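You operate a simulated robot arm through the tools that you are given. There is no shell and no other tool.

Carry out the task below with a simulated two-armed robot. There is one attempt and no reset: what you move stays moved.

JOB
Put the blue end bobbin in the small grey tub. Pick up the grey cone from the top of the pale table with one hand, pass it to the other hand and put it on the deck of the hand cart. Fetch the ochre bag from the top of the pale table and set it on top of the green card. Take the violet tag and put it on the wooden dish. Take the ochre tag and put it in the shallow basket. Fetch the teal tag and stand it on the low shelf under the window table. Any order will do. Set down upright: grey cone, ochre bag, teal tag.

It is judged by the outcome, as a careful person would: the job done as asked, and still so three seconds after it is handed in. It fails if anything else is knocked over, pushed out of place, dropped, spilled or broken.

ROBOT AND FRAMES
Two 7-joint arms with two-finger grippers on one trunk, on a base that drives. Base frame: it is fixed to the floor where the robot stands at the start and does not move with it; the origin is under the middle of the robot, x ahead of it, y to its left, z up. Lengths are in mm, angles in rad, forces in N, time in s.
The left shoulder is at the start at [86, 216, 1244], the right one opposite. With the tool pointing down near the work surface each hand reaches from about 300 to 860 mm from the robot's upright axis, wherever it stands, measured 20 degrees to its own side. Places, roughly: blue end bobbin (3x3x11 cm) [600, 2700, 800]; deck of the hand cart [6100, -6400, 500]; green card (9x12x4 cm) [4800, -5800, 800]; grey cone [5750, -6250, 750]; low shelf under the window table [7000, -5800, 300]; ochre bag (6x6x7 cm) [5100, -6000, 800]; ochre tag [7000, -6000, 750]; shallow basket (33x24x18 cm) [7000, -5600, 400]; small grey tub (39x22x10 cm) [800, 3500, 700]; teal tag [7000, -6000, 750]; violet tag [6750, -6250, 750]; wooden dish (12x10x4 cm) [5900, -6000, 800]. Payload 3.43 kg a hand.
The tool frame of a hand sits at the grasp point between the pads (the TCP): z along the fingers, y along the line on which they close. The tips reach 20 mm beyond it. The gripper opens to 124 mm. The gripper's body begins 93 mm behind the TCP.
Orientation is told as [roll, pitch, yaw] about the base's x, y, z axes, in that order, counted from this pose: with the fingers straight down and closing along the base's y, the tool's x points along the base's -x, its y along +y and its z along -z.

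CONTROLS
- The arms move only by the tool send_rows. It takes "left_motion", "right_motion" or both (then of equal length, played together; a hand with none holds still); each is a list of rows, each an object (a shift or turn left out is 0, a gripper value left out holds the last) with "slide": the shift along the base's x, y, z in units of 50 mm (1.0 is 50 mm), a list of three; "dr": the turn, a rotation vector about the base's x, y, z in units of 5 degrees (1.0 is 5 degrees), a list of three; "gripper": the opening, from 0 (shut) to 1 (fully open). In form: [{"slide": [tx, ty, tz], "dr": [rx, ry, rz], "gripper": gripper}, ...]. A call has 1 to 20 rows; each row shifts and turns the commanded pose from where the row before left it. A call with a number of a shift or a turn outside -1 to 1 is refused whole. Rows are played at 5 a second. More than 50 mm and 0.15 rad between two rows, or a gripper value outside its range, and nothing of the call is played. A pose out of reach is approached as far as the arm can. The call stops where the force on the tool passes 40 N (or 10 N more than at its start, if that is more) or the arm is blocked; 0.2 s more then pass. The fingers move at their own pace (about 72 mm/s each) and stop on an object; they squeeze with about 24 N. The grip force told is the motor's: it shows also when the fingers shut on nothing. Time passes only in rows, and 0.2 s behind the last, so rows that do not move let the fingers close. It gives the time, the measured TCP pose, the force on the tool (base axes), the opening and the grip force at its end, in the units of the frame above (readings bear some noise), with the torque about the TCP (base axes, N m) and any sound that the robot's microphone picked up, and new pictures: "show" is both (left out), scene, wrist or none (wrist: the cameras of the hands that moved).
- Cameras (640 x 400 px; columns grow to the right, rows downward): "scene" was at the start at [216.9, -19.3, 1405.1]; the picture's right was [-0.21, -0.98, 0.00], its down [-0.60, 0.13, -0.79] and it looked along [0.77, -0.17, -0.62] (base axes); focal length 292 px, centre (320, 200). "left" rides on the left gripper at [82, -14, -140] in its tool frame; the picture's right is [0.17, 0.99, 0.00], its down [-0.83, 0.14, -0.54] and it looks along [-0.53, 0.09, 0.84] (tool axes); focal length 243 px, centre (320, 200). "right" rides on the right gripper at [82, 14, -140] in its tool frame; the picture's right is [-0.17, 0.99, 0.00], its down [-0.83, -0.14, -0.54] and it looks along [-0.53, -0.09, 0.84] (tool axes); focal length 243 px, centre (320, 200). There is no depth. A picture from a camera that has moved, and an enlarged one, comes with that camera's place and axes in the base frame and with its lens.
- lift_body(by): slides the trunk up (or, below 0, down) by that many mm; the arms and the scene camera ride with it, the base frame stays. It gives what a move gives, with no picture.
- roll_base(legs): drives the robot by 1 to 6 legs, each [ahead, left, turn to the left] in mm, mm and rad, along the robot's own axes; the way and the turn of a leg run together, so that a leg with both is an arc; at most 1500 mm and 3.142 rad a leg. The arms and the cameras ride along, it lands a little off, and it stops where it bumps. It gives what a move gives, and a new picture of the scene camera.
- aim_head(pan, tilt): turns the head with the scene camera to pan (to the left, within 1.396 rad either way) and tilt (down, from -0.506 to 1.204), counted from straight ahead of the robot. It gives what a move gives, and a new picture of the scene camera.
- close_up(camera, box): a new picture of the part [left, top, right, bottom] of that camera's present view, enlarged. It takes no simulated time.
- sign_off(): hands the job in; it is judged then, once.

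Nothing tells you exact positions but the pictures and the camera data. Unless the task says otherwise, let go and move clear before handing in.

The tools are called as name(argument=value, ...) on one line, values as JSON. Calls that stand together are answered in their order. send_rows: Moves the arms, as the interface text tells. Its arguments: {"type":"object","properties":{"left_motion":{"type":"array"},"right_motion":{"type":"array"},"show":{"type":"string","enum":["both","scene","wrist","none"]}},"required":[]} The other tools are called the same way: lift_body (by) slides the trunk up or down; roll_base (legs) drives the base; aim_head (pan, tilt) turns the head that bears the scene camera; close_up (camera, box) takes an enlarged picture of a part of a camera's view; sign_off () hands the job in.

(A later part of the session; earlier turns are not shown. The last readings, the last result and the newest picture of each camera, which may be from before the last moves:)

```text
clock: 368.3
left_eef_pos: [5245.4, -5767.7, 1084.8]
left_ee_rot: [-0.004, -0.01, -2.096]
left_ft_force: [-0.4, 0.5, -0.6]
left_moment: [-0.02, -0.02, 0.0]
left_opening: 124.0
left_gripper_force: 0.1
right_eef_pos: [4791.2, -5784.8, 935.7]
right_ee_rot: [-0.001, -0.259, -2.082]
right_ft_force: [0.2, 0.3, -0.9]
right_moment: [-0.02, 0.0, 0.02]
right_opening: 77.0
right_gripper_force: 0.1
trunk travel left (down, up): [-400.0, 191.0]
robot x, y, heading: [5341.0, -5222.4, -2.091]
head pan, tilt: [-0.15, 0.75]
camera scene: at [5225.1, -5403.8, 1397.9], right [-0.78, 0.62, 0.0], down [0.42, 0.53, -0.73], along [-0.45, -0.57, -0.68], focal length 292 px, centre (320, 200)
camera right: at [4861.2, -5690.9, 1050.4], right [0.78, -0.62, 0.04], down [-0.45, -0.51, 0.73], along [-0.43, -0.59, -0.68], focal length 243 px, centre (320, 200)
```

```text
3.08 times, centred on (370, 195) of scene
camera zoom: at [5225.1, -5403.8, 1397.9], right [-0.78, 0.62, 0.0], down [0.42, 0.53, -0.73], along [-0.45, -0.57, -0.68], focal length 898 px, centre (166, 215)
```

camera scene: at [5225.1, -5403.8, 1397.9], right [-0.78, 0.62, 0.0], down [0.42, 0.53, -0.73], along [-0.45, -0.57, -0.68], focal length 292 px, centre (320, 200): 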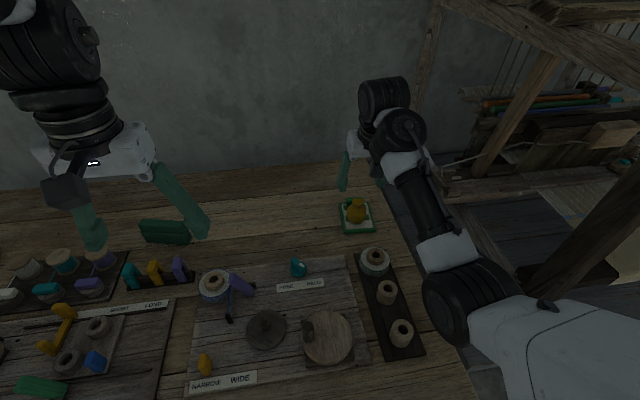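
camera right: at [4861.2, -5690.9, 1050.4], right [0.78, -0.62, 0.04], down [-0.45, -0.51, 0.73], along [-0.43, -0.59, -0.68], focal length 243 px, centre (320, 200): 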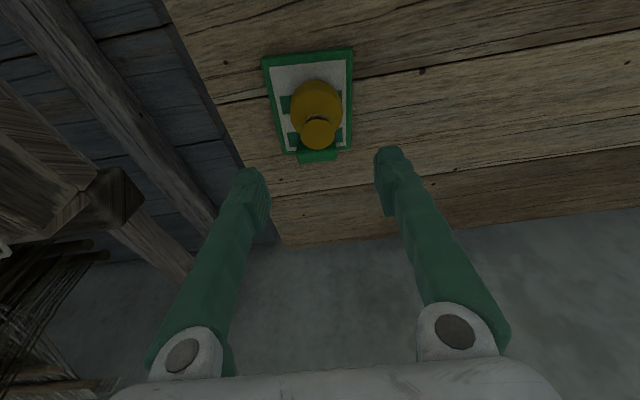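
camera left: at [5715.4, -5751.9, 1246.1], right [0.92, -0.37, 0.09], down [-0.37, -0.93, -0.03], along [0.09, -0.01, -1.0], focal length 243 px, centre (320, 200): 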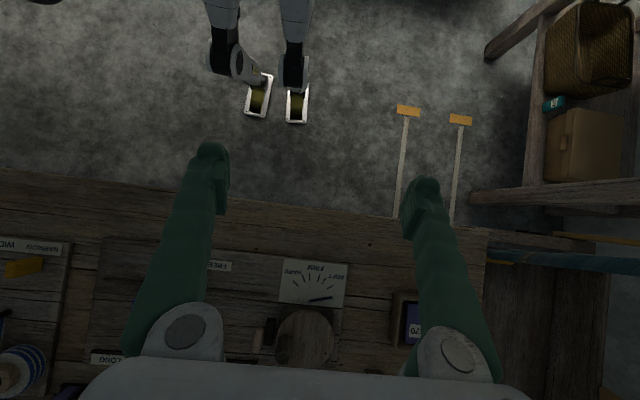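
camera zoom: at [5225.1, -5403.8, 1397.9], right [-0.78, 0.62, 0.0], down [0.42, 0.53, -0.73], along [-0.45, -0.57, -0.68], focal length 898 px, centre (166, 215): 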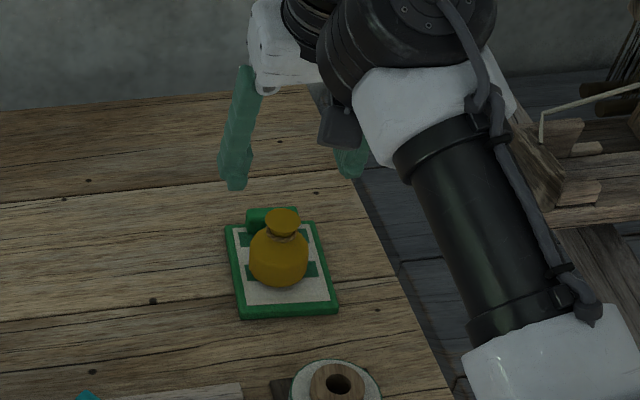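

The ochre bag stands upright on the green card. Last task: the grey cone. I strafe left along the table towards it, keeping the hands above everything.

roll_base(legs=[[-60, 0, 0], [0, 350, 0]])

roll_base(legs=[[0, 350, 0]])

aim_head(pan=0.25, tilt=0.7)

```text
clock: 374.2
left_eef_pos: [5583.2, -5890.5, 1084.1]
left_ee_rot: [-0.001, -0.008, -2.092]
left_ft_force: [-0.2, 0.5, -0.5]
left_moment: [-0.01, -0.02, 0.01]
left_opening: 124.0
left_gripper_force: 0.1
right_eef_pos: [5128.6, -5910.4, 936.5]
right_ee_rot: [-0.002, -0.259, -2.078]
right_ft_force: [0.2, 0.4, -0.5]
right_moment: [0.0, -0.01, 0.0]
right_opening: 76.6
right_gripper_force: 0.1
trunk travel left (down, up): [-400.0, 191.0]
robot x, y, heading: [5677.0, -5345.2, -2.088]
head pan, tilt: [-0.15, 0.75]
camera scene: at [5560.5, -5526.9, 1397.9], right [-0.79, 0.62, 0.0], down [0.42, 0.54, -0.73], along [-0.45, -0.58, -0.68], focal length 292 px, centre (320, 200)
```

scene: 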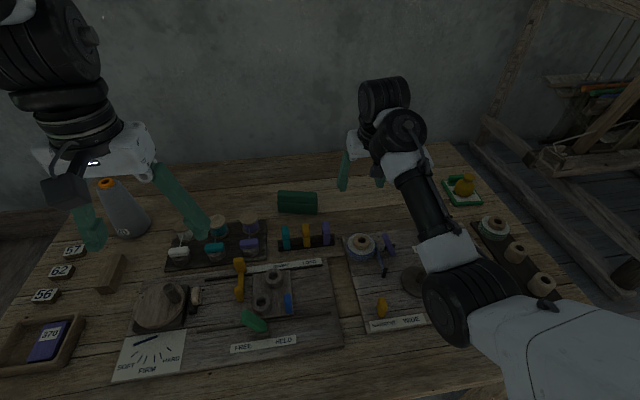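

```text
clock: 379.5
left_eef_pos: [5896.8, -6065.3, 1084.4]
left_ee_rot: [-0.002, -0.009, -2.084]
left_ft_force: [0.2, -1.0, -0.4]
left_moment: [0.0, 0.01, -0.01]
left_opening: 123.4
left_gripper_force: 0.1
right_eef_pos: [5443.0, -6086.6, 936.1]
right_ee_rot: [-0.001, -0.258, -2.071]
right_ft_force: [-0.4, -0.3, 0.1]
right_moment: [-0.01, -0.02, 0.05]
right_opening: 77.1
right_gripper_force: 0.0
trunk travel left (down, up): [-400.0, 191.0]
robot x, y, heading: [5987.7, -5520.5, -2.081]
head pan, tilt: [-0.15, 0.75]
camera scene: at [5871.7, -5701.6, 1397.9], right [-0.79, 0.61, 0.0], down [0.42, 0.54, -0.73], along [-0.45, -0.58, -0.68], focal length 292 px, centre (320, 200)
```

scene: 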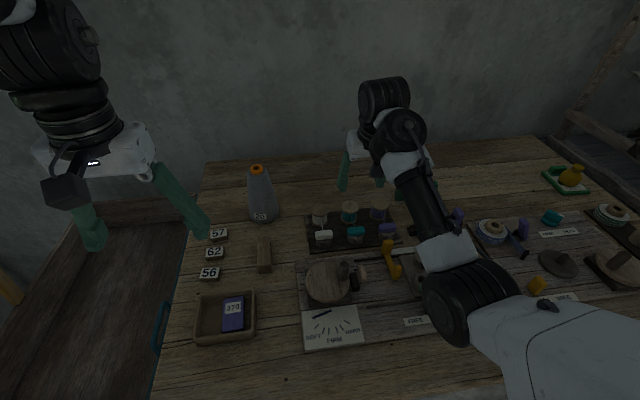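

```text
clock: 380.3
left_eef_pos: [5897.2, -6066.0, 1085.4]
left_ee_rot: [-0.003, -0.008, -2.084]
left_ft_force: [-0.1, 0.1, -0.2]
left_moment: [0.02, -0.02, -0.01]
left_opening: 124.0
left_gripper_force: 0.0
right_eef_pos: [5441.9, -6087.4, 937.1]
right_ee_rot: [0.002, -0.259, -2.069]
right_ft_force: [-0.4, -0.4, -0.9]
right_moment: [-0.02, 0.02, 0.02]
right_opening: 77.1
right_gripper_force: 0.2
trunk travel left (down, up): [-400.0, 191.0]
robot x, y, heading: [5990.4, -5516.7, -2.083]
head pan, tilt: [0.25, 0.7]
camera scene: at [5900.6, -5718.1, 1402.2], right [-0.97, 0.26, 0.0], down [0.17, 0.62, -0.76], along [-0.2, -0.74, -0.64], focal length 292 px, centre (320, 200)
```

scene: 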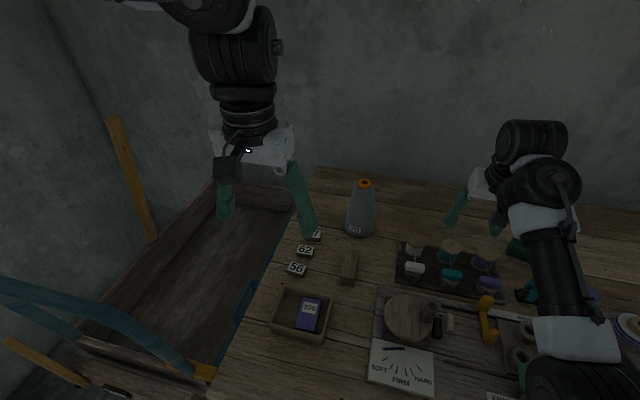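

The cone is about 168 mm tall, base at (5633, −6272). I bring the right hand back to a 45° tilt and open it, then strafe left another 130 mm.

send_rows(right_motion=[{"slide": [0.122, 0.218, 0.08], "dr": [-0.872, 0.4895, 0], "gripper": 0.9}, {"slide": [0.122, 0.218, 0.08], "dr": [-0.872, 0.4895, 0]}, {"slide": [0.122, 0.218, 0.08], "dr": [-0.872, 0.4895, 0]}, {"slide": [0.122, 0.218, 0.08], "dr": [-0.872, 0.4895, 0]}, {"slide": [0.122, 0.218, 0.08], "dr": [-0.872, 0.4895, 0]}, {"slide": [0.122, 0.218, 0.08], "dr": [-0.872, 0.4895, 0]}, {"slide": [0, 0, 0]}], show="none")

roll_base(legs=[[0, 130, -0.01]])

aim_head(pan=0.0, tilt=0.75)

close_up(camera="right", box=[0, 0, 640, 400])

```text
clock: 381.9
left_eef_pos: [5897.6, -6065.4, 1083.5]
left_ee_rot: [-0.002, -0.009, -2.084]
left_ft_force: [0.5, 0.0, -0.4]
left_moment: [0.0, -0.04, -0.04]
left_opening: 123.8
left_gripper_force: 0.1
right_eef_pos: [5480.3, -6021.4, 960.8]
right_ee_rot: [-0.01, -0.78, -2.064]
right_ft_force: [1.1, 0.4, -0.2]
right_moment: [0.01, 0.0, 0.01]
right_opening: 111.6
right_gripper_force: 0.1
trunk travel left (down, up): [-400.0, 191.0]
robot x, y, heading: [5988.3, -5519.3, -2.082]
head pan, tilt: [0.25, 0.7]
```

```text
clock: 384.3
left_eef_pos: [6004.8, -6128.1, 1084.7]
left_ee_rot: [-0.003, -0.008, -2.095]
left_ft_force: [-0.2, 0.3, 0.3]
left_moment: [0.01, 0.02, 0.03]
left_opening: 124.1
left_gripper_force: 0.1
right_eef_pos: [5587.5, -6080.2, 959.8]
right_ee_rot: [-0.008, -0.78, -2.076]
right_ft_force: [-0.7, -1.1, 0.1]
right_moment: [-0.02, 0.0, 0.0]
right_opening: 111.4
right_gripper_force: 0.2
trunk travel left (down, up): [-400.0, 191.0]
robot x, y, heading: [6100.7, -5581.8, -2.092]
head pan, tilt: [0.25, 0.7]
camera scene: at [6011.5, -5780.8, 1402.2], right [-0.96, 0.27, 0.0], down [0.17, 0.62, -0.76], along [-0.2, -0.74, -0.64], focal length 292 px, centre (320, 200)
```

scene: 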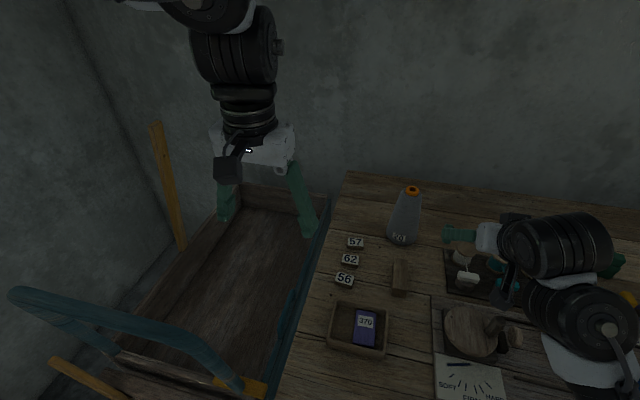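

```text
clock: 385.1
left_eef_pos: [6005.9, -6128.3, 1084.4]
left_ee_rot: [-0.001, -0.007, -2.094]
left_ft_force: [-0.4, 0.4, 0.0]
left_moment: [0.01, -0.02, 0.02]
left_opening: 123.6
left_gripper_force: 0.0
right_eef_pos: [5587.6, -6080.5, 959.9]
right_ee_rot: [-0.011, -0.783, -2.077]
right_ft_force: [-0.1, -0.4, -0.5]
right_moment: [0.0, 0.0, 0.01]
right_opening: 111.7
right_gripper_force: 0.1
trunk travel left (down, up): [-400.0, 191.0]
robot x, y, heading: [6097.6, -5583.1, -2.09]
head pan, tilt: [0.0, 0.75]
camera scene: at [5993.3, -5771.1, 1397.9], right [-0.87, 0.49, 0.0], down [0.34, 0.59, -0.73], along [-0.36, -0.64, -0.68], focal length 292 px, centre (320, 200)
```

scene: 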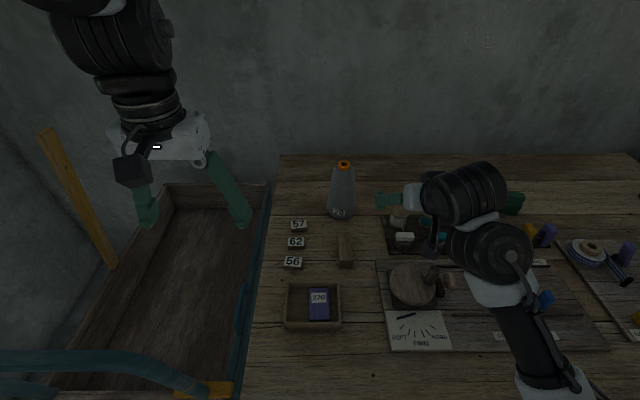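

```text
1.00 times, centred on (320, 200) of right (not enlarged: the box is as wide or as high as the picture)
camera zoom: at [5677.7, -5950.5, 1001.3], right [0.8, -0.59, 0.11], down [-0.22, -0.12, 0.97], along [-0.56, -0.8, -0.22], focal length 243 px, centre (320, 200)
```

zoom: 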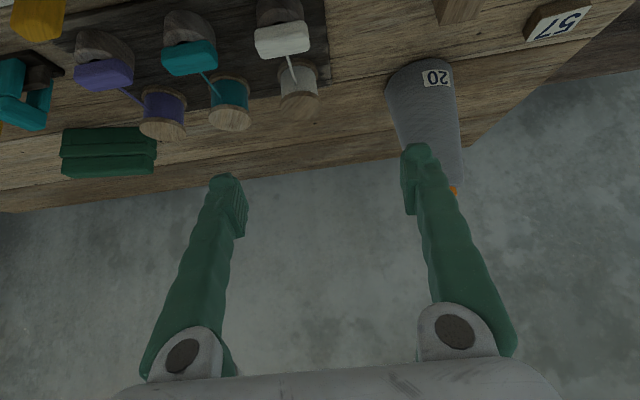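

The cone's base is at ≈(5634, −6279), top z≈946, with only low blocks near it. I move the open right hand to a pre-grasp point up and in front of it.

send_rows(right_motion=[{"slide": [0.467, -0.584, -0.11]}, {"slide": [0.467, -0.584, -0.11]}, {"slide": [0.467, -0.584, -0.11]}, {"slide": [0.467, -0.584, -0.11]}, {"slide": [0, 0, 0]}])

```text
clock: 386.3
left_eef_pos: [6003.4, -6127.3, 1084.7]
left_ee_rot: [-0.001, -0.011, -2.095]
left_ft_force: [0.0, 0.3, 0.6]
left_moment: [-0.07, -0.02, 0.01]
left_opening: 124.0
left_gripper_force: 0.0
right_eef_pos: [5682.6, -6196.9, 938.6]
right_ee_rot: [-0.009, -0.784, -2.078]
right_ft_force: [-0.1, 0.2, 0.2]
right_moment: [0.02, -0.01, -0.01]
right_opening: 111.5
right_gripper_force: 0.1
trunk travel left (down, up): [-400.0, 191.0]
robot x, y, heading: [6095.2, -5582.7, -2.088]
head pan, tilt: [0.0, 0.75]
camera scene: at [5992.6, -5770.3, 1398.0], right [-0.87, 0.5, 0.0], down [0.34, 0.59, -0.73], along [-0.36, -0.64, -0.68], focal length 292 px, centre (320, 200)
camera right: at [5772.2, -6067.0, 979.2], right [0.8, -0.59, 0.11], down [-0.22, -0.12, 0.97], along [-0.56, -0.8, -0.22], focal length 243 px, centre (320, 200)
```

scene: 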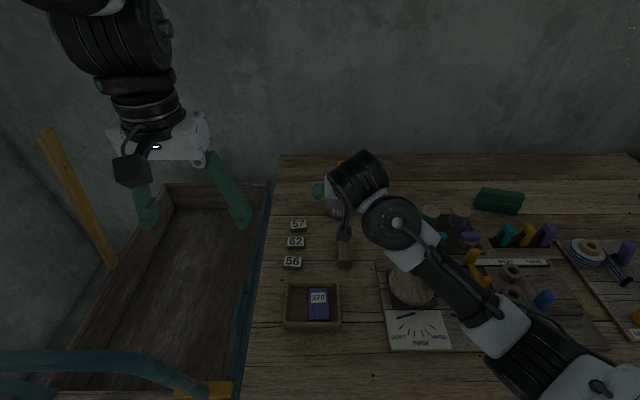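
right: 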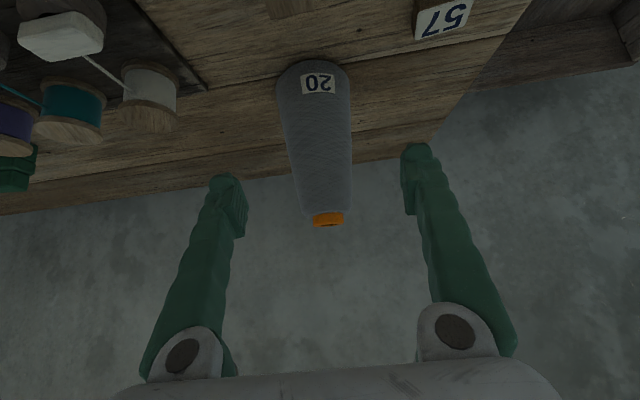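

The cone is centred between the fingers. I advance along the finger direction (forward-down) to straddle its lower-middle part.

send_rows(right_motion=[{"slide": [-0.153, -0.267, -0.309]}, {"slide": [-0.153, -0.267, -0.309]}, {"slide": [-0.153, -0.267, -0.309]}, {"slide": [-0.153, -0.267, -0.309]}, {"slide": [-0.153, -0.267, -0.309]}, {"slide": [-0.153, -0.267, -0.309]}, {"slide": [0, 0, 0]}])

close_up(camera="scene", box=[270, 140, 420, 270])

```text
clock: 387.9
left_eef_pos: [6002.7, -6126.1, 1084.6]
left_ee_rot: [-0.001, -0.011, -2.095]
left_ft_force: [-0.6, -0.1, 0.5]
left_moment: [-0.01, -0.02, -0.02]
left_opening: 124.2
left_gripper_force: 0.1
right_eef_pos: [5634.7, -6276.0, 845.9]
right_ee_rot: [-0.008, -0.782, -2.077]
right_ft_force: [-0.1, 0.1, 0.0]
right_moment: [0.01, 0.02, 0.02]
right_opening: 111.7
right_gripper_force: 0.0
trunk travel left (down, up): [-400.0, 191.0]
robot x, y, heading: [6099.1, -5583.7, -2.091]
head pan, tilt: [0.0, 0.75]
camera scene: at [5993.1, -5770.7, 1398.0], right [-0.87, 0.5, 0.0], down [0.34, 0.59, -0.73], along [-0.36, -0.64, -0.68], focal length 292 px, centre (320, 200)
camera right: at [5725.6, -6147.6, 886.2], right [0.8, -0.59, 0.11], down [-0.22, -0.12, 0.97], along [-0.56, -0.8, -0.22], focal length 243 px, centre (320, 200)
```

scene: 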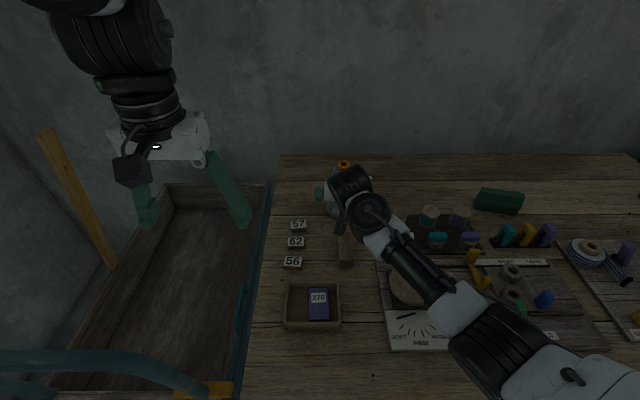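
right: 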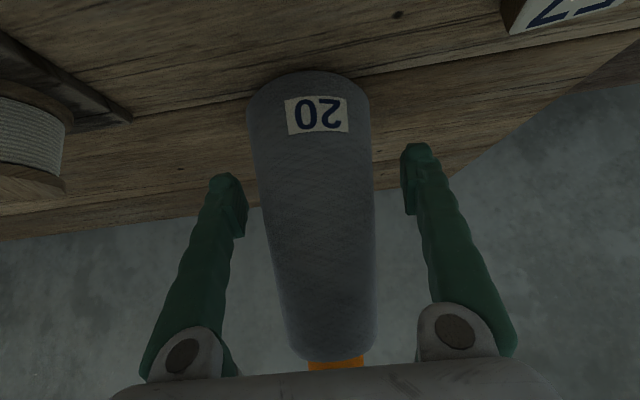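

```text
3.08 times, centred on (345, 205) of scene
camera zoom: at [5993.1, -5770.7, 1398.0], right [-0.87, 0.5, 0.0], down [0.34, 0.59, -0.73], along [-0.36, -0.64, -0.68], focal length 898 px, centre (243, 185)
```

zoom: 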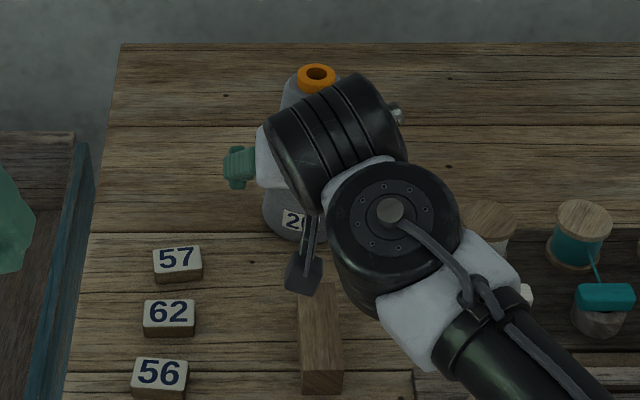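

send_rows(right_motion=[{"slide": [0, 0, 0], "gripper": 0.7}, {"slide": [0, 0, 0], "gripper": 0.55}, {"slide": [0, 0, 0], "gripper": 0.3}, {"slide": [0, 0, 0], "gripper": 0.0}, {"slide": [0, 0, 0]}, {"slide": [0, 0, 0]}], show="wrist")

```text
clock: 389.3
left_eef_pos: [6005.1, -6128.6, 1084.3]
left_ee_rot: [-0.002, -0.009, -2.095]
left_ft_force: [0.7, -0.7, -0.6]
left_moment: [0.01, -0.02, 0.01]
left_opening: 123.9
left_gripper_force: 0.2
right_eef_pos: [5634.2, -6277.4, 845.4]
right_ee_rot: [-0.011, -0.783, -2.077]
right_ft_force: [-1.2, -0.9, -0.2]
right_moment: [0.0, 0.06, 0.0]
right_opening: 73.1
right_gripper_force: 23.9
trunk travel left (down, up): [-400.0, 191.0]
robot x, y, heading: [6100.8, -5579.7, -2.089]
head pan, tilt: [0.0, 0.75]
camera right: at [5725.5, -6147.7, 886.2], right [0.8, -0.59, 0.11], down [-0.22, -0.12, 0.97], along [-0.56, -0.8, -0.22], focal length 243 px, centre (320, 200)
```

right: 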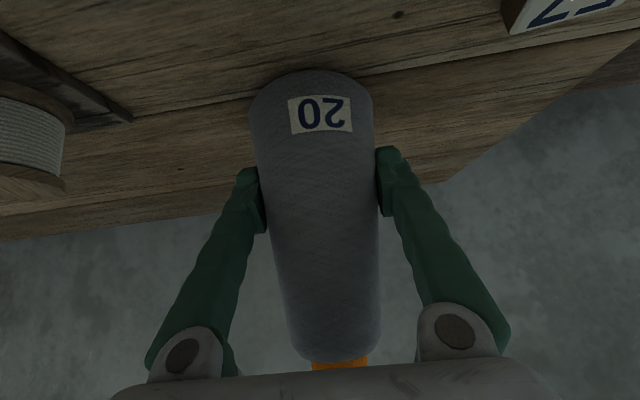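

The cone is gripped (73 mm). I lift it slowly.

send_rows(right_motion=[{"slide": [0, 0, 0.2]}, {"slide": [0, 0, 0.4]}, {"slide": [0, 0, 0.5]}, {"slide": [0, 0, 0.5]}, {"slide": [0, 0, 0]}])

close_up(camera="scene", box=[270, 110, 420, 250])

```text
clock: 390.5
left_eef_pos: [6004.6, -6128.4, 1083.8]
left_ee_rot: [-0.002, -0.009, -2.095]
left_ft_force: [0.1, -0.3, 0.1]
left_moment: [0.02, -0.02, 0.01]
left_opening: 124.0
left_gripper_force: 0.0
right_eef_pos: [5635.8, -6277.1, 924.7]
right_ee_rot: [-0.009, -0.779, -2.076]
right_ft_force: [0.9, 0.2, -3.4]
right_moment: [0.02, -0.01, 0.02]
right_opening: 73.0
right_gripper_force: 24.1
trunk travel left (down, up): [-400.0, 191.0]
robot x, y, heading: [6101.0, -5580.7, -2.089]
head pan, tilt: [0.0, 0.75]
camera scene: at [5992.8, -5771.4, 1397.8], right [-0.87, 0.5, 0.0], down [0.34, 0.59, -0.73], along [-0.36, -0.64, -0.68], focal length 292 px, centre (320, 200)
camera right: at [5725.1, -6147.6, 966.5], right [0.8, -0.59, 0.11], down [-0.22, -0.12, 0.97], along [-0.56, -0.8, -0.22], focal length 243 px, centre (320, 200)
```

scene: 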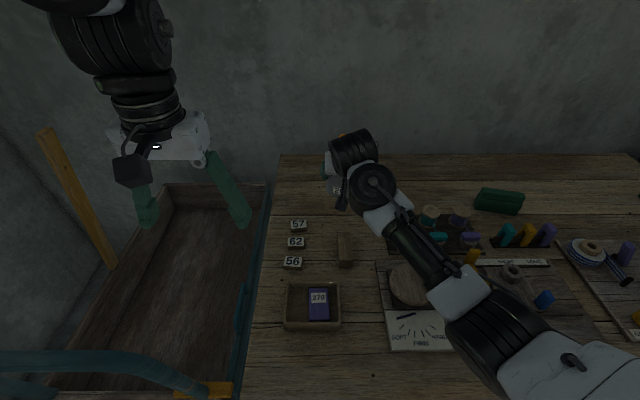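
right: 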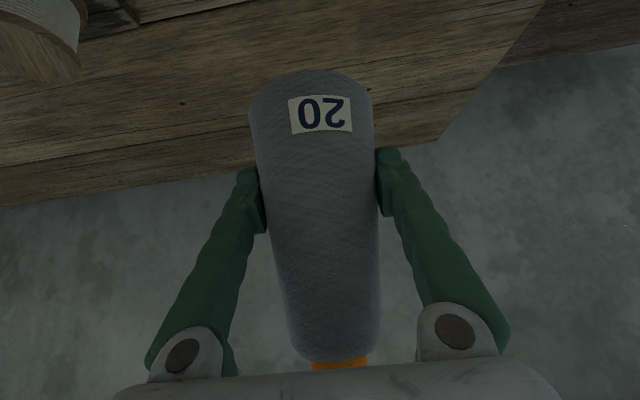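

```text
2.86 times, centred on (345, 180) of scene
camera zoom: at [5992.8, -5771.4, 1397.8], right [-0.87, 0.5, 0.0], down [0.34, 0.59, -0.73], along [-0.36, -0.64, -0.68], focal length 834 px, centre (249, 257)
```

zoom: 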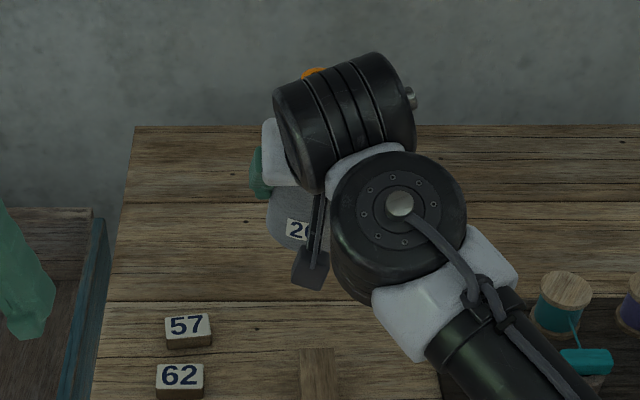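

The cone is lifted cleanly. I bring it towards my centre line at about 700 mm ahead for the hand-over, while moving the left hand forward on its own side.

send_rows(right_motion=[{"slide": [0.55, 0.31, 0.02]}, {"slide": [0.55, 0.31, 0.02]}, {"slide": [0.55, 0.31, 0.02]}, {"slide": [0.55, 0.31, 0.02]}, {"slide": [0.43, 0.25, 0.02]}, {"slide": [0, 0, 0]}])

```text
clock: 391.9
left_eef_pos: [6003.9, -6128.9, 1083.7]
left_ee_rot: [-0.003, -0.008, -2.094]
left_ft_force: [0.2, 0.2, -0.5]
left_moment: [0.05, 0.03, 0.02]
left_opening: 124.2
left_gripper_force: 0.1
right_eef_pos: [5766.5, -6203.6, 930.4]
right_ee_rot: [-0.009, -0.781, -2.076]
right_ft_force: [0.2, 0.6, -3.0]
right_moment: [-0.03, 0.01, -0.03]
right_opening: 72.9
right_gripper_force: 23.7
trunk travel left (down, up): [-400.0, 191.0]
robot x, y, heading: [6100.2, -5585.9, -2.086]
head pan, tilt: [0.0, 0.75]
camera scene: at [5992.8, -5771.5, 1397.8], right [-0.87, 0.5, 0.0], down [0.34, 0.59, -0.73], along [-0.36, -0.64, -0.68], focal length 292 px, centre (320, 200)
camera right: at [5857.2, -6073.7, 970.8], right [0.8, -0.59, 0.11], down [-0.22, -0.12, 0.97], along [-0.56, -0.8, -0.22], focal length 243 px, centre (320, 200)
```

scene: 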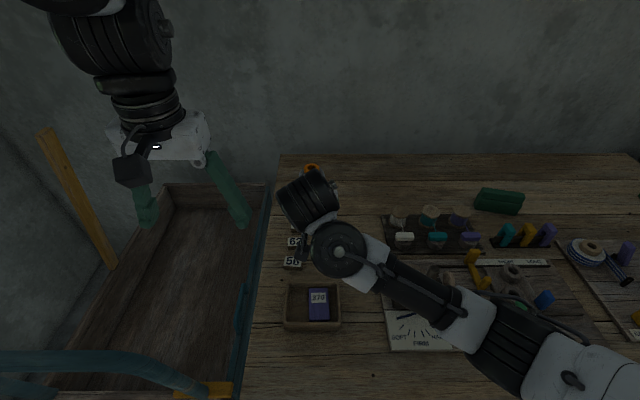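
right: 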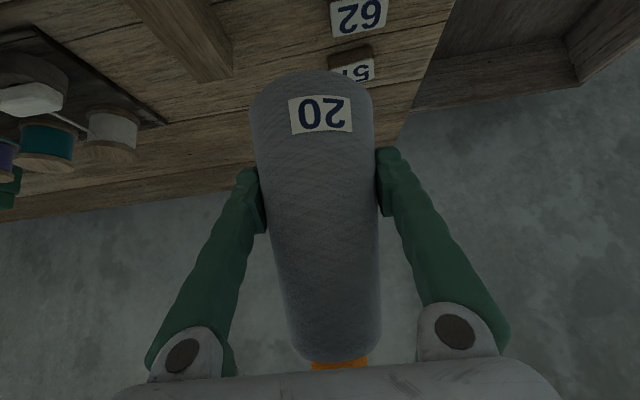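

The cone is held upright 18 mm left of my centre line, 704 mm ahead. Now the left hand: first forward at its own lateral, staying above the cone-top height.

send_rows(left_motion=[{"slide": [-0.36, -0.63, 0.1], "gripper": 0.78}, {"slide": [-0.36, -0.63, 0.1]}, {"slide": [-0.36, -0.63, 0.1]}, {"slide": [-0.36, -0.63, 0.1]}, {"slide": [-0.36, -0.63, 0.1]}, {"slide": [0, 0, 0]}])

```text
clock: 393.3
left_eef_pos: [5913.2, -6286.2, 1111.4]
left_ee_rot: [-0.001, -0.011, -2.097]
left_ft_force: [-0.2, -0.8, 0.1]
left_moment: [0.02, 0.02, -0.01]
left_opening: 96.6
left_gripper_force: 0.0
right_eef_pos: [5768.0, -6204.0, 929.9]
right_ee_rot: [-0.01, -0.783, -2.076]
right_ft_force: [0.2, -0.6, -3.7]
right_moment: [0.0, 0.01, -0.05]
right_opening: 72.8
right_gripper_force: 23.9
trunk travel left (down, up): [-400.0, 191.0]
robot x, y, heading: [6099.7, -5580.8, -2.093]
head pan, tilt: [0.0, 0.75]
camera scene: at [5994.2, -5771.2, 1398.0], right [-0.87, 0.5, 0.0], down [0.34, 0.59, -0.73], along [-0.36, -0.64, -0.68], focal length 292 px, centre (320, 200)
camera left: at [5943.0, -6207.4, 1250.8], right [0.94, -0.35, 0.0], down [-0.29, -0.78, 0.55], along [-0.2, -0.51, -0.84], focal length 243 px, centre (320, 200)
```

scene: 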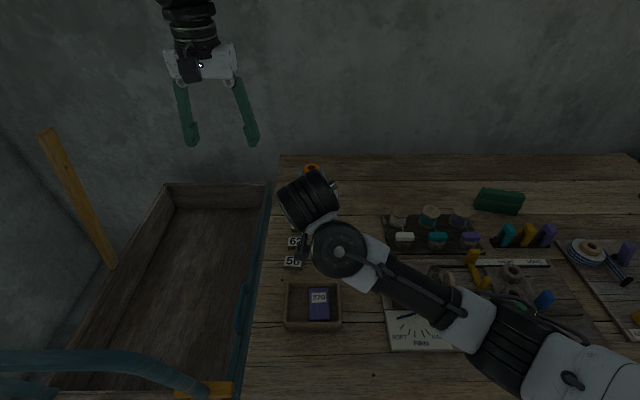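
left: 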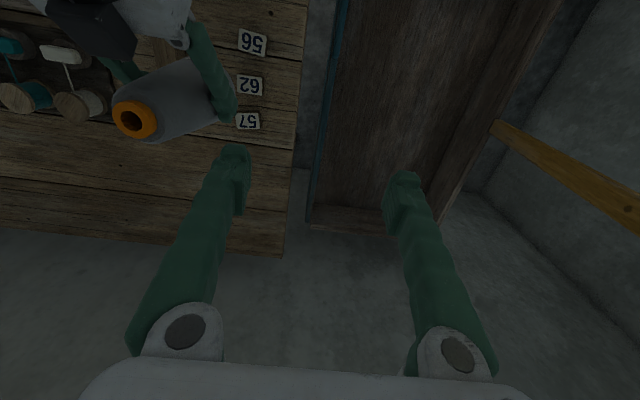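

The left camera sees the cone's orange top exactly where expected. I move the left hand sideways over the cone.

send_rows(left_motion=[{"slide": [-0.592, 0.308, 0]}, {"slide": [-0.592, 0.308, 0]}, {"slide": [-0.592, 0.308, 0]}, {"slide": [-0.592, 0.308, 0]}, {"slide": [-0.592, 0.308, 0]}, {"slide": [0, 0, 0]}])

```text
clock: 394.2
left_eef_pos: [5883.8, -6313.8, 1133.4]
left_ee_rot: [-0.099, -0.015, -1.911]
left_ft_force: [1.1, 0.2, 0.2]
left_moment: [0.02, -0.02, 0.01]
left_opening: 96.7
left_gripper_force: 0.0
right_eef_pos: [5768.0, -6204.6, 929.2]
right_ee_rot: [-0.012, -0.778, -2.077]
right_ft_force: [-0.9, -0.3, -3.8]
right_moment: [0.0, -0.01, -0.03]
right_opening: 72.9
right_gripper_force: 23.5
trunk travel left (down, up): [-400.0, 191.0]
robot x, y, heading: [6100.0, -5583.0, -2.088]
head pan, tilt: [0.0, 0.75]
stopped in row 4 (left hand): the arm was blocked; the commanded pose is now the measured one
camera scene: at [5993.0, -5773.3, 1397.6], right [-0.87, 0.49, 0.0], down [0.34, 0.59, -0.73], along [-0.36, -0.63, -0.68], focal length 292 px, centre (320, 200)
camera left: at [5910.5, -6234.3, 1273.2], right [0.98, -0.17, -0.1], down [-0.09, -0.84, 0.53], along [-0.18, -0.51, -0.84], focal length 243 px, centre (320, 200)
```

scene: 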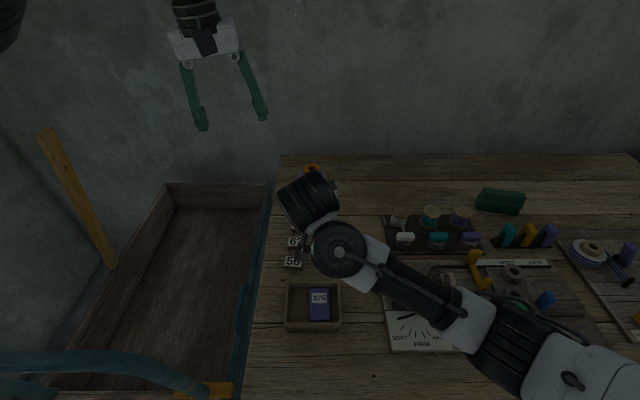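
left: 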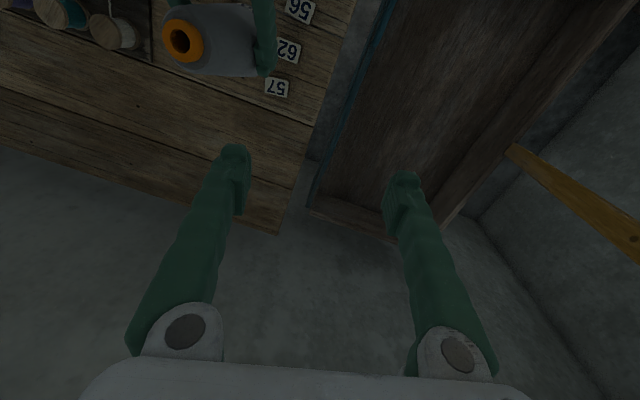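

The left arm hits a joint limit reaching so far inward. I restore its pose, and will instead bring the cone further over to the left side with the right hand.

send_rows(left_motion=[{"slide": [0.25, 0.35, -0.147], "dr": [-0.157, -0.343, -0.7]}, {"slide": [0.25, 0.35, -0.147], "dr": [-0.157, -0.343, -0.7]}, {"slide": [0.25, 0.35, -0.147], "dr": [-0.157, -0.343, -0.7]}, {"slide": [0.2, 0.3, 0]}, {"slide": [0, 0, 0]}], show="none")

send_rows(right_motion=[{"slide": [0.45, -0.26, 0]}, {"slide": [0.45, -0.26, 0]}, {"slide": [0, 0, 0]}])

```text
clock: 395.4
left_eef_pos: [5928.4, -6244.3, 1113.1]
left_ee_rot: [-0.002, -0.015, -2.099]
left_ft_force: [-0.5, -0.6, 0.4]
left_moment: [0.02, -0.01, -0.01]
left_opening: 96.5
left_gripper_force: 0.0
right_eef_pos: [5767.9, -6203.2, 929.5]
right_ee_rot: [-0.009, -0.781, -2.078]
right_ft_force: [-0.3, -0.7, -2.6]
right_moment: [0.05, -0.03, 0.03]
right_opening: 73.2
right_gripper_force: 24.1
trunk travel left (down, up): [-400.0, 191.0]
robot x, y, heading: [6100.2, -5578.8, -2.086]
head pan, tilt: [0.0, 0.75]
```

```text
clock: 396.2
left_eef_pos: [5928.8, -6244.7, 1112.4]
left_ee_rot: [0.001, -0.015, -2.099]
left_ft_force: [-0.3, 0.1, -1.0]
left_moment: [-0.02, 0.0, -0.03]
left_opening: 96.7
left_gripper_force: 0.1
right_eef_pos: [5811.9, -6228.5, 930.0]
right_ee_rot: [-0.009, -0.78, -2.077]
right_ft_force: [-0.3, -0.1, -3.2]
right_moment: [0.0, -0.02, 0.0]
right_opening: 73.0
right_gripper_force: 23.8
trunk travel left (down, up): [-400.0, 191.0]
robot x, y, heading: [6097.7, -5578.2, -2.085]
head pan, tilt: [0.0, 0.75]
camera scene: at [5992.7, -5771.0, 1397.9], right [-0.87, 0.49, 0.0], down [0.34, 0.59, -0.73], along [-0.36, -0.64, -0.68], focal length 292 px, centre (320, 200)
camera right: at [5901.7, -6099.8, 971.2], right [0.8, -0.59, 0.11], down [-0.22, -0.12, 0.97], along [-0.55, -0.8, -0.22], focal length 243 px, centre (320, 200)
```

scene: 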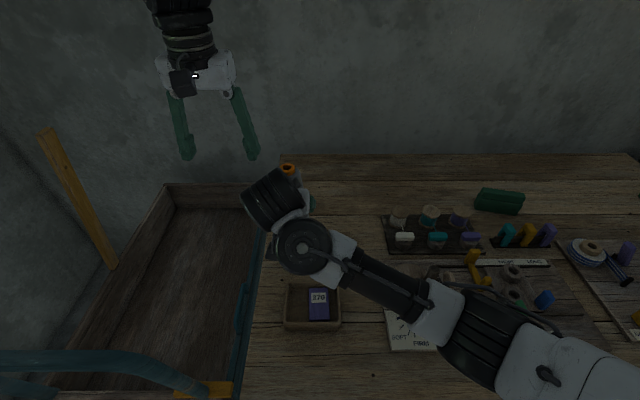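
right: 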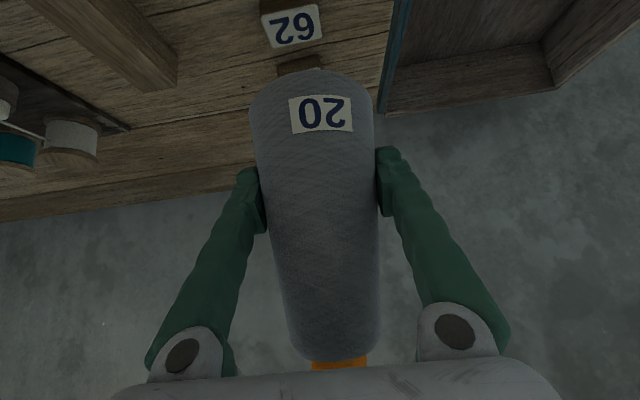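

The right arm handles this well. I advance the left hand slightly, then bring the cone to 150 mm left, under the left hand's reach.

send_rows(left_motion=[{"slide": [-0.21, -0.37, 0]}, {"slide": [-0.21, -0.37, 0]}, {"slide": [0, 0, 0]}, {"slide": [0, 0, 0]}, {"slide": [0, 0, 0]}], right_motion=[{"slide": [0, 0, 0]}, {"slide": [0.47, -0.265, 0]}, {"slide": [0.47, -0.265, 0]}, {"slide": [0.45, -0.26, 0]}, {"slide": [0, 0, 0]}])

```text
clock: 397.4
left_eef_pos: [5907.9, -6281.1, 1112.7]
left_ee_rot: [0.0, -0.013, -2.099]
left_ft_force: [0.0, 0.0, 0.1]
left_moment: [-0.01, -0.03, 0.03]
left_opening: 96.8
left_gripper_force: 0.1
right_eef_pos: [5881.6, -6270.2, 929.7]
right_ee_rot: [-0.009, -0.781, -2.076]
right_ft_force: [-0.5, 0.1, -4.4]
right_moment: [0.0, -0.05, 0.02]
right_opening: 72.9
right_gripper_force: 23.5
trunk travel left (down, up): [-400.0, 191.0]
robot x, y, heading: [6101.9, -5585.6, -2.087]
head pan, tilt: [0.0, 0.75]
camera scene: at [5992.6, -5771.2, 1397.8], right [-0.87, 0.49, 0.0], down [0.34, 0.59, -0.73], along [-0.36, -0.64, -0.68], focal length 292 px, centre (320, 200)
camera right: at [5971.2, -6141.1, 970.9], right [0.8, -0.59, 0.11], down [-0.22, -0.12, 0.97], along [-0.55, -0.8, -0.22], focal length 243 px, centre (320, 200)
camera left: at [5937.5, -6200.8, 1251.3], right [0.94, -0.35, 0.0], down [-0.29, -0.78, 0.55], along [-0.2, -0.51, -0.83], focal length 243 px, centre (320, 200)
```

scene: 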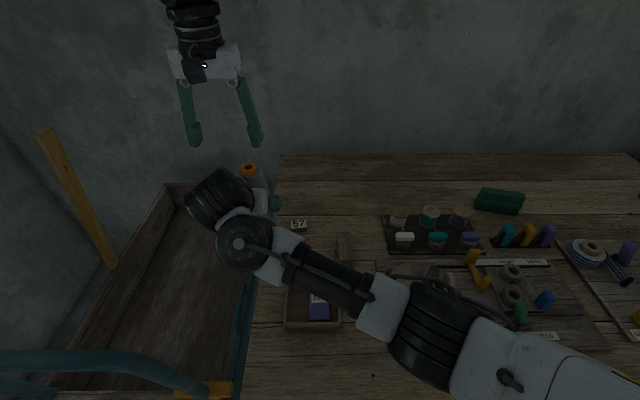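
right: 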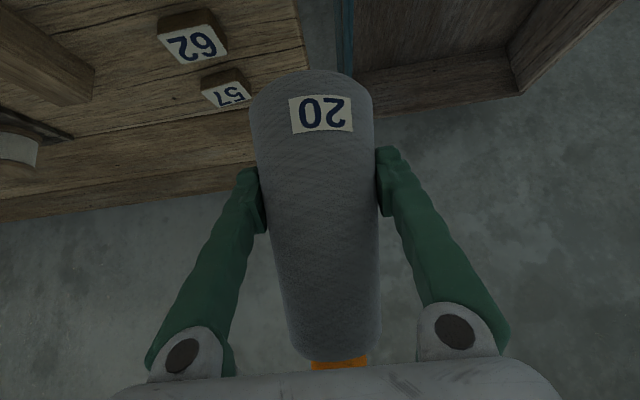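
left: 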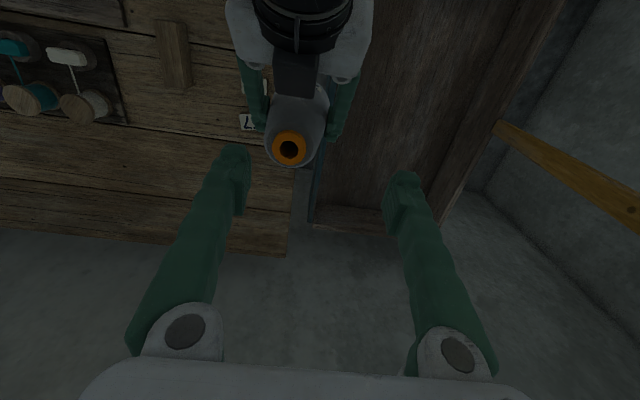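

The cone's top is now almost under the left hand. I centre the left hand over it and begin descending.

send_rows(left_motion=[{"slide": [-0.31, 0.06, 0]}, {"slide": [-0.31, 0.06, 0]}, {"slide": [0, 0, -0.5]}, {"slide": [0, 0, -0.5]}, {"slide": [0, 0, 0]}])

```text
clock: 398.6
left_eef_pos: [5878.4, -6272.9, 1063.0]
left_ee_rot: [0.001, -0.015, -2.094]
left_ft_force: [0.0, -0.5, 0.7]
left_moment: [0.0, 0.0, 0.01]
left_opening: 96.5
left_gripper_force: 0.0
right_eef_pos: [5881.9, -6270.2, 929.5]
right_ee_rot: [-0.009, -0.782, -2.076]
right_ft_force: [-0.2, 0.4, -3.4]
right_moment: [0.03, 0.0, 0.02]
right_opening: 72.7
right_gripper_force: 23.5
trunk travel left (down, up): [-400.0, 191.0]
robot x, y, heading: [6100.1, -5582.4, -2.09]
head pan, tilt: [0.0, 0.75]
camera scene: at [5993.2, -5770.7, 1398.0], right [-0.87, 0.49, 0.0], down [0.34, 0.59, -0.73], along [-0.36, -0.64, -0.68], focal length 292 px, centre (320, 200)
camera left: at [5907.7, -6193.0, 1201.8], right [0.94, -0.35, 0.0], down [-0.29, -0.78, 0.55], along [-0.2, -0.52, -0.83], focal length 243 px, centre (320, 200)
```

scene: 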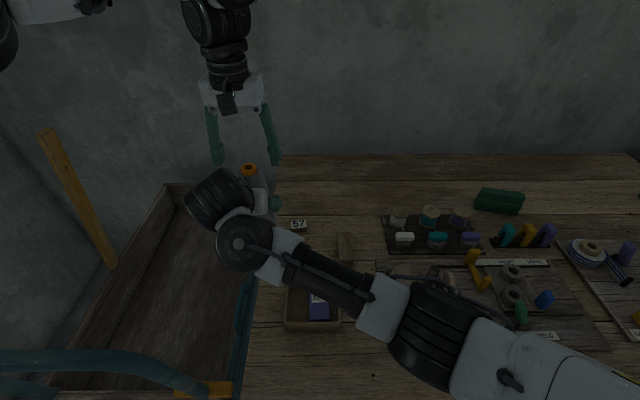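
left: 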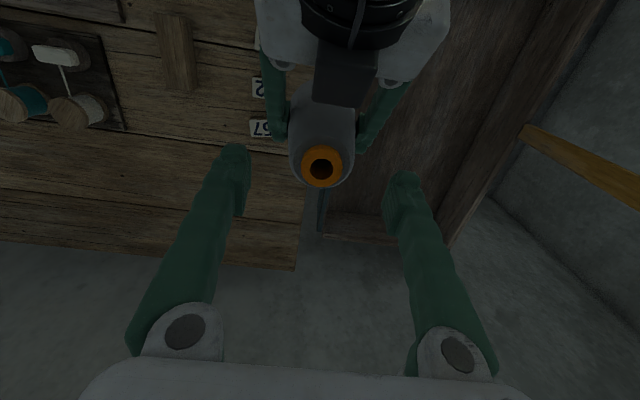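

Well centred. I lower the left hand the remaining 66 mm around the cone's upper part.

send_rows(left_motion=[{"slide": [0, 0, -0.4]}, {"slide": [0, 0, -0.4]}, {"slide": [0, 0, -0.3]}, {"slide": [0, 0, -0.2]}, {"slide": [0, 0, 0]}])

```text
clock: 399.8
left_eef_pos: [5877.2, -6272.9, 997.9]
left_ee_rot: [-0.003, -0.014, -2.097]
left_ft_force: [1.0, -0.2, 0.2]
left_moment: [-0.02, 0.02, 0.03]
left_opening: 96.8
left_gripper_force: 0.0
right_eef_pos: [5881.7, -6271.4, 929.4]
right_ee_rot: [-0.01, -0.78, -2.076]
right_ft_force: [-0.5, -0.3, -4.6]
right_moment: [0.01, 0.04, 0.0]
right_opening: 72.9
right_gripper_force: 23.7
trunk travel left (down, up): [-400.0, 191.0]
robot x, y, heading: [6097.7, -5580.4, -2.085]
head pan, tilt: [0.0, 0.75]
camera scene: at [5993.4, -5771.2, 1397.9], right [-0.87, 0.49, 0.0], down [0.34, 0.59, -0.73], along [-0.36, -0.64, -0.68], focal length 292 px, centre (320, 200)
camera left: at [5906.3, -6193.6, 1136.4], right [0.94, -0.35, 0.0], down [-0.29, -0.78, 0.55], along [-0.2, -0.51, -0.83], focal length 243 px, centre (320, 200)
```

scene: 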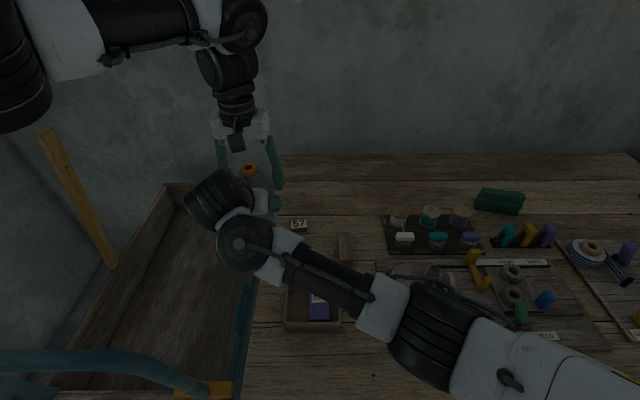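
left: 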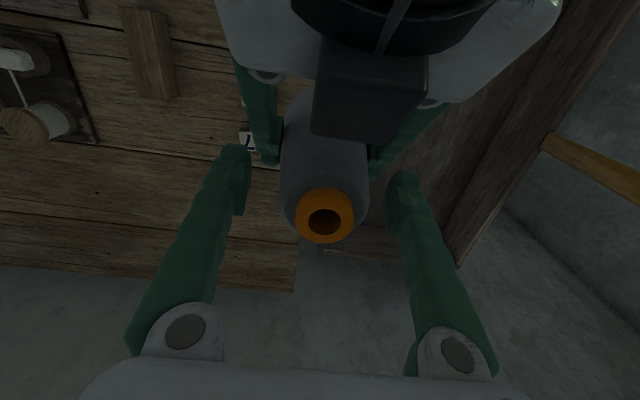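

Both hands are in place with clearance. I close the left hand on the cone's upper part.

send_rows(left_motion=[{"slide": [0, 0, 0], "gripper": 0.55}, {"slide": [0, 0, 0], "gripper": 0.4}, {"slide": [0, 0, 0], "gripper": 0.2}, {"slide": [0, 0, 0], "gripper": 0.0}, {"slide": [0, 0, 0]}, {"slide": [0, 0, 0]}])

```text
clock: 401.2
left_eef_pos: [5875.9, -6276.0, 997.8]
left_ee_rot: [0.002, -0.013, -2.095]
left_ft_force: [8.2, -10.7, -1.9]
left_moment: [-0.33, -0.25, -0.06]
left_opening: 58.2
left_gripper_force: 24.0
right_eef_pos: [5880.3, -6270.0, 928.2]
right_ee_rot: [-0.012, -0.78, -2.079]
right_ft_force: [-10.5, 10.6, 1.4]
right_moment: [-0.33, -0.37, -0.01]
right_opening: 72.7
right_gripper_force: 24.0
trunk travel left (down, up): [-400.0, 191.0]
robot x, y, heading: [6099.7, -5584.4, -2.088]
head pan, tilt: [0.0, 0.75]
camera scene: at [5993.3, -5771.4, 1397.9], right [-0.87, 0.49, 0.0], down [0.34, 0.59, -0.73], along [-0.36, -0.64, -0.68], focal length 292 px, centre (320, 200)
camera left: at [5906.9, -6194.3, 1136.1], right [0.94, -0.35, 0.0], down [-0.29, -0.78, 0.55], along [-0.19, -0.52, -0.83], focal length 243 px, centre (320, 200)
```

scene: 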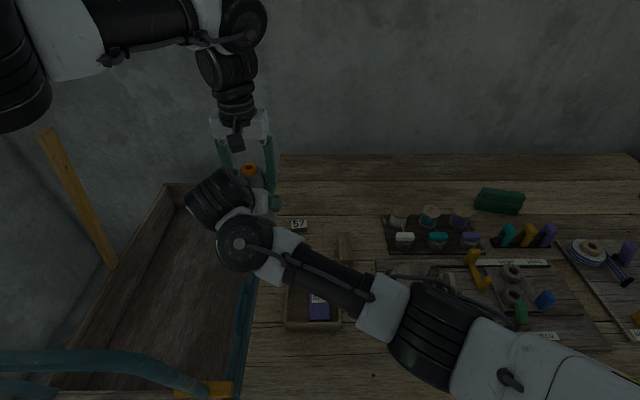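
left: 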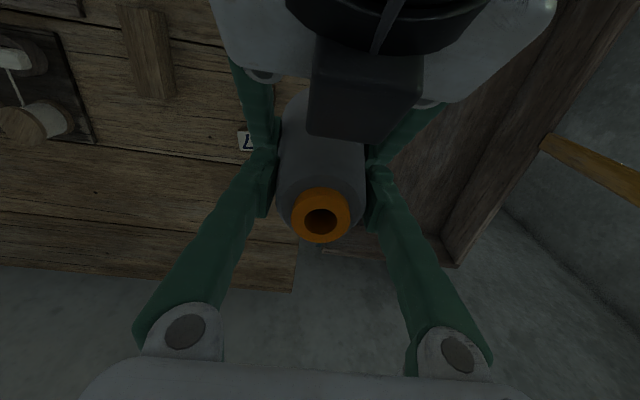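

The left hand holds the cone (58 mm, 24 N). Now the right hand opens and backs off slightly.

send_rows(right_motion=[{"slide": [0, 0, 0], "gripper": 0.7}, {"slide": [0, 0, 0], "gripper": 0.9}, {"slide": [0, 0, 0], "gripper": 1.0}, {"slide": [0, 0, 0]}, {"slide": [0.13, 0.23, 0]}, {"slide": [0.13, 0.23, 0]}, {"slide": [0.13, 0.23, 0]}, {"slide": [0, 0, 0]}])

close_up(camera="left", box=[0, 0, 640, 400])

```text
clock: 403.0
left_eef_pos: [5876.7, -6272.9, 997.4]
left_ee_rot: [-0.002, -0.015, -2.098]
left_ft_force: [-0.3, 0.6, -0.1]
left_moment: [-0.03, 0.0, 0.02]
left_opening: 57.5
left_gripper_force: 24.1
right_eef_pos: [5902.7, -6234.3, 929.5]
right_ee_rot: [-0.01, -0.78, -2.075]
right_ft_force: [-0.3, -0.5, -0.4]
right_moment: [-0.01, 0.0, 0.01]
right_opening: 123.8
right_gripper_force: 0.1
trunk travel left (down, up): [-400.0, 191.0]
robot x, y, heading: [6099.6, -5583.9, -2.084]
head pan, tilt: [0.0, 0.75]
camera scene: at [5993.3, -5771.5, 1397.8], right [-0.87, 0.49, 0.0], down [0.34, 0.59, -0.73], along [-0.36, -0.64, -0.68], focal length 292 px, centre (320, 200)
camera right: at [5991.1, -6104.5, 970.4], right [0.8, -0.59, 0.11], down [-0.22, -0.12, 0.97], along [-0.56, -0.8, -0.22], focal length 243 px, centre (320, 200)
```

scene: 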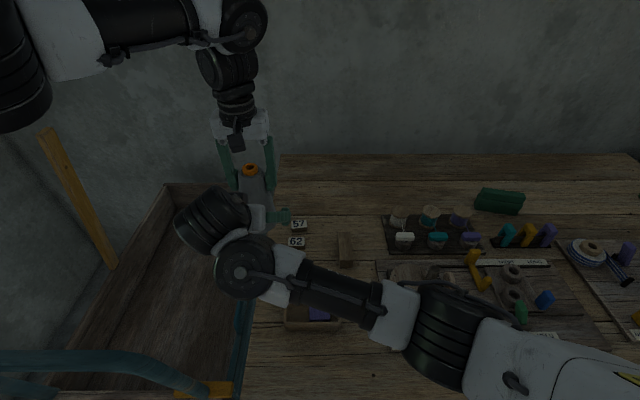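
right: 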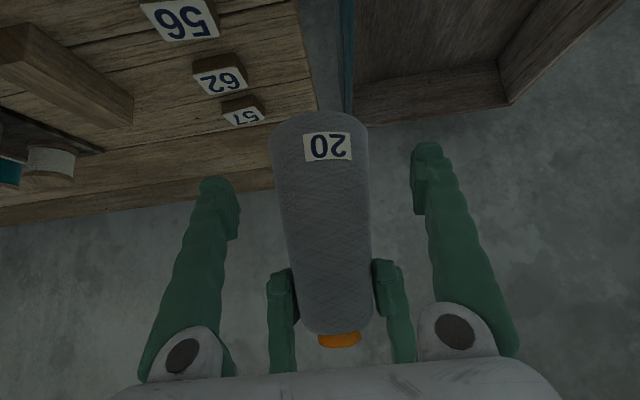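

```text
1.00 times, centred on (320, 200) of left (not enlarged: the box is as wide or as high as the picture)
camera zoom: at [5906.3, -6193.9, 1136.3], right [0.94, -0.35, 0.0], down [-0.29, -0.78, 0.55], along [-0.2, -0.51, -0.83], focal length 243 px, centre (320, 200)
```

zoom: 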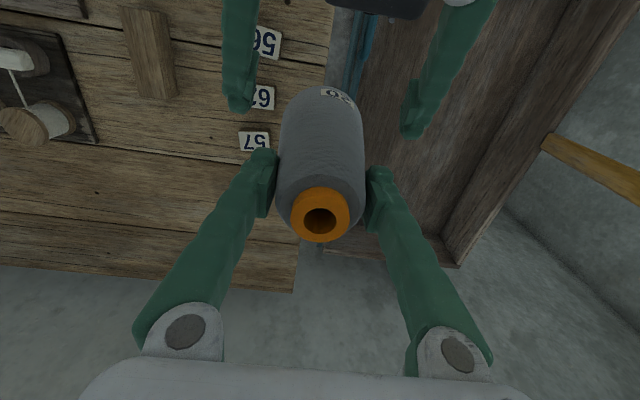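

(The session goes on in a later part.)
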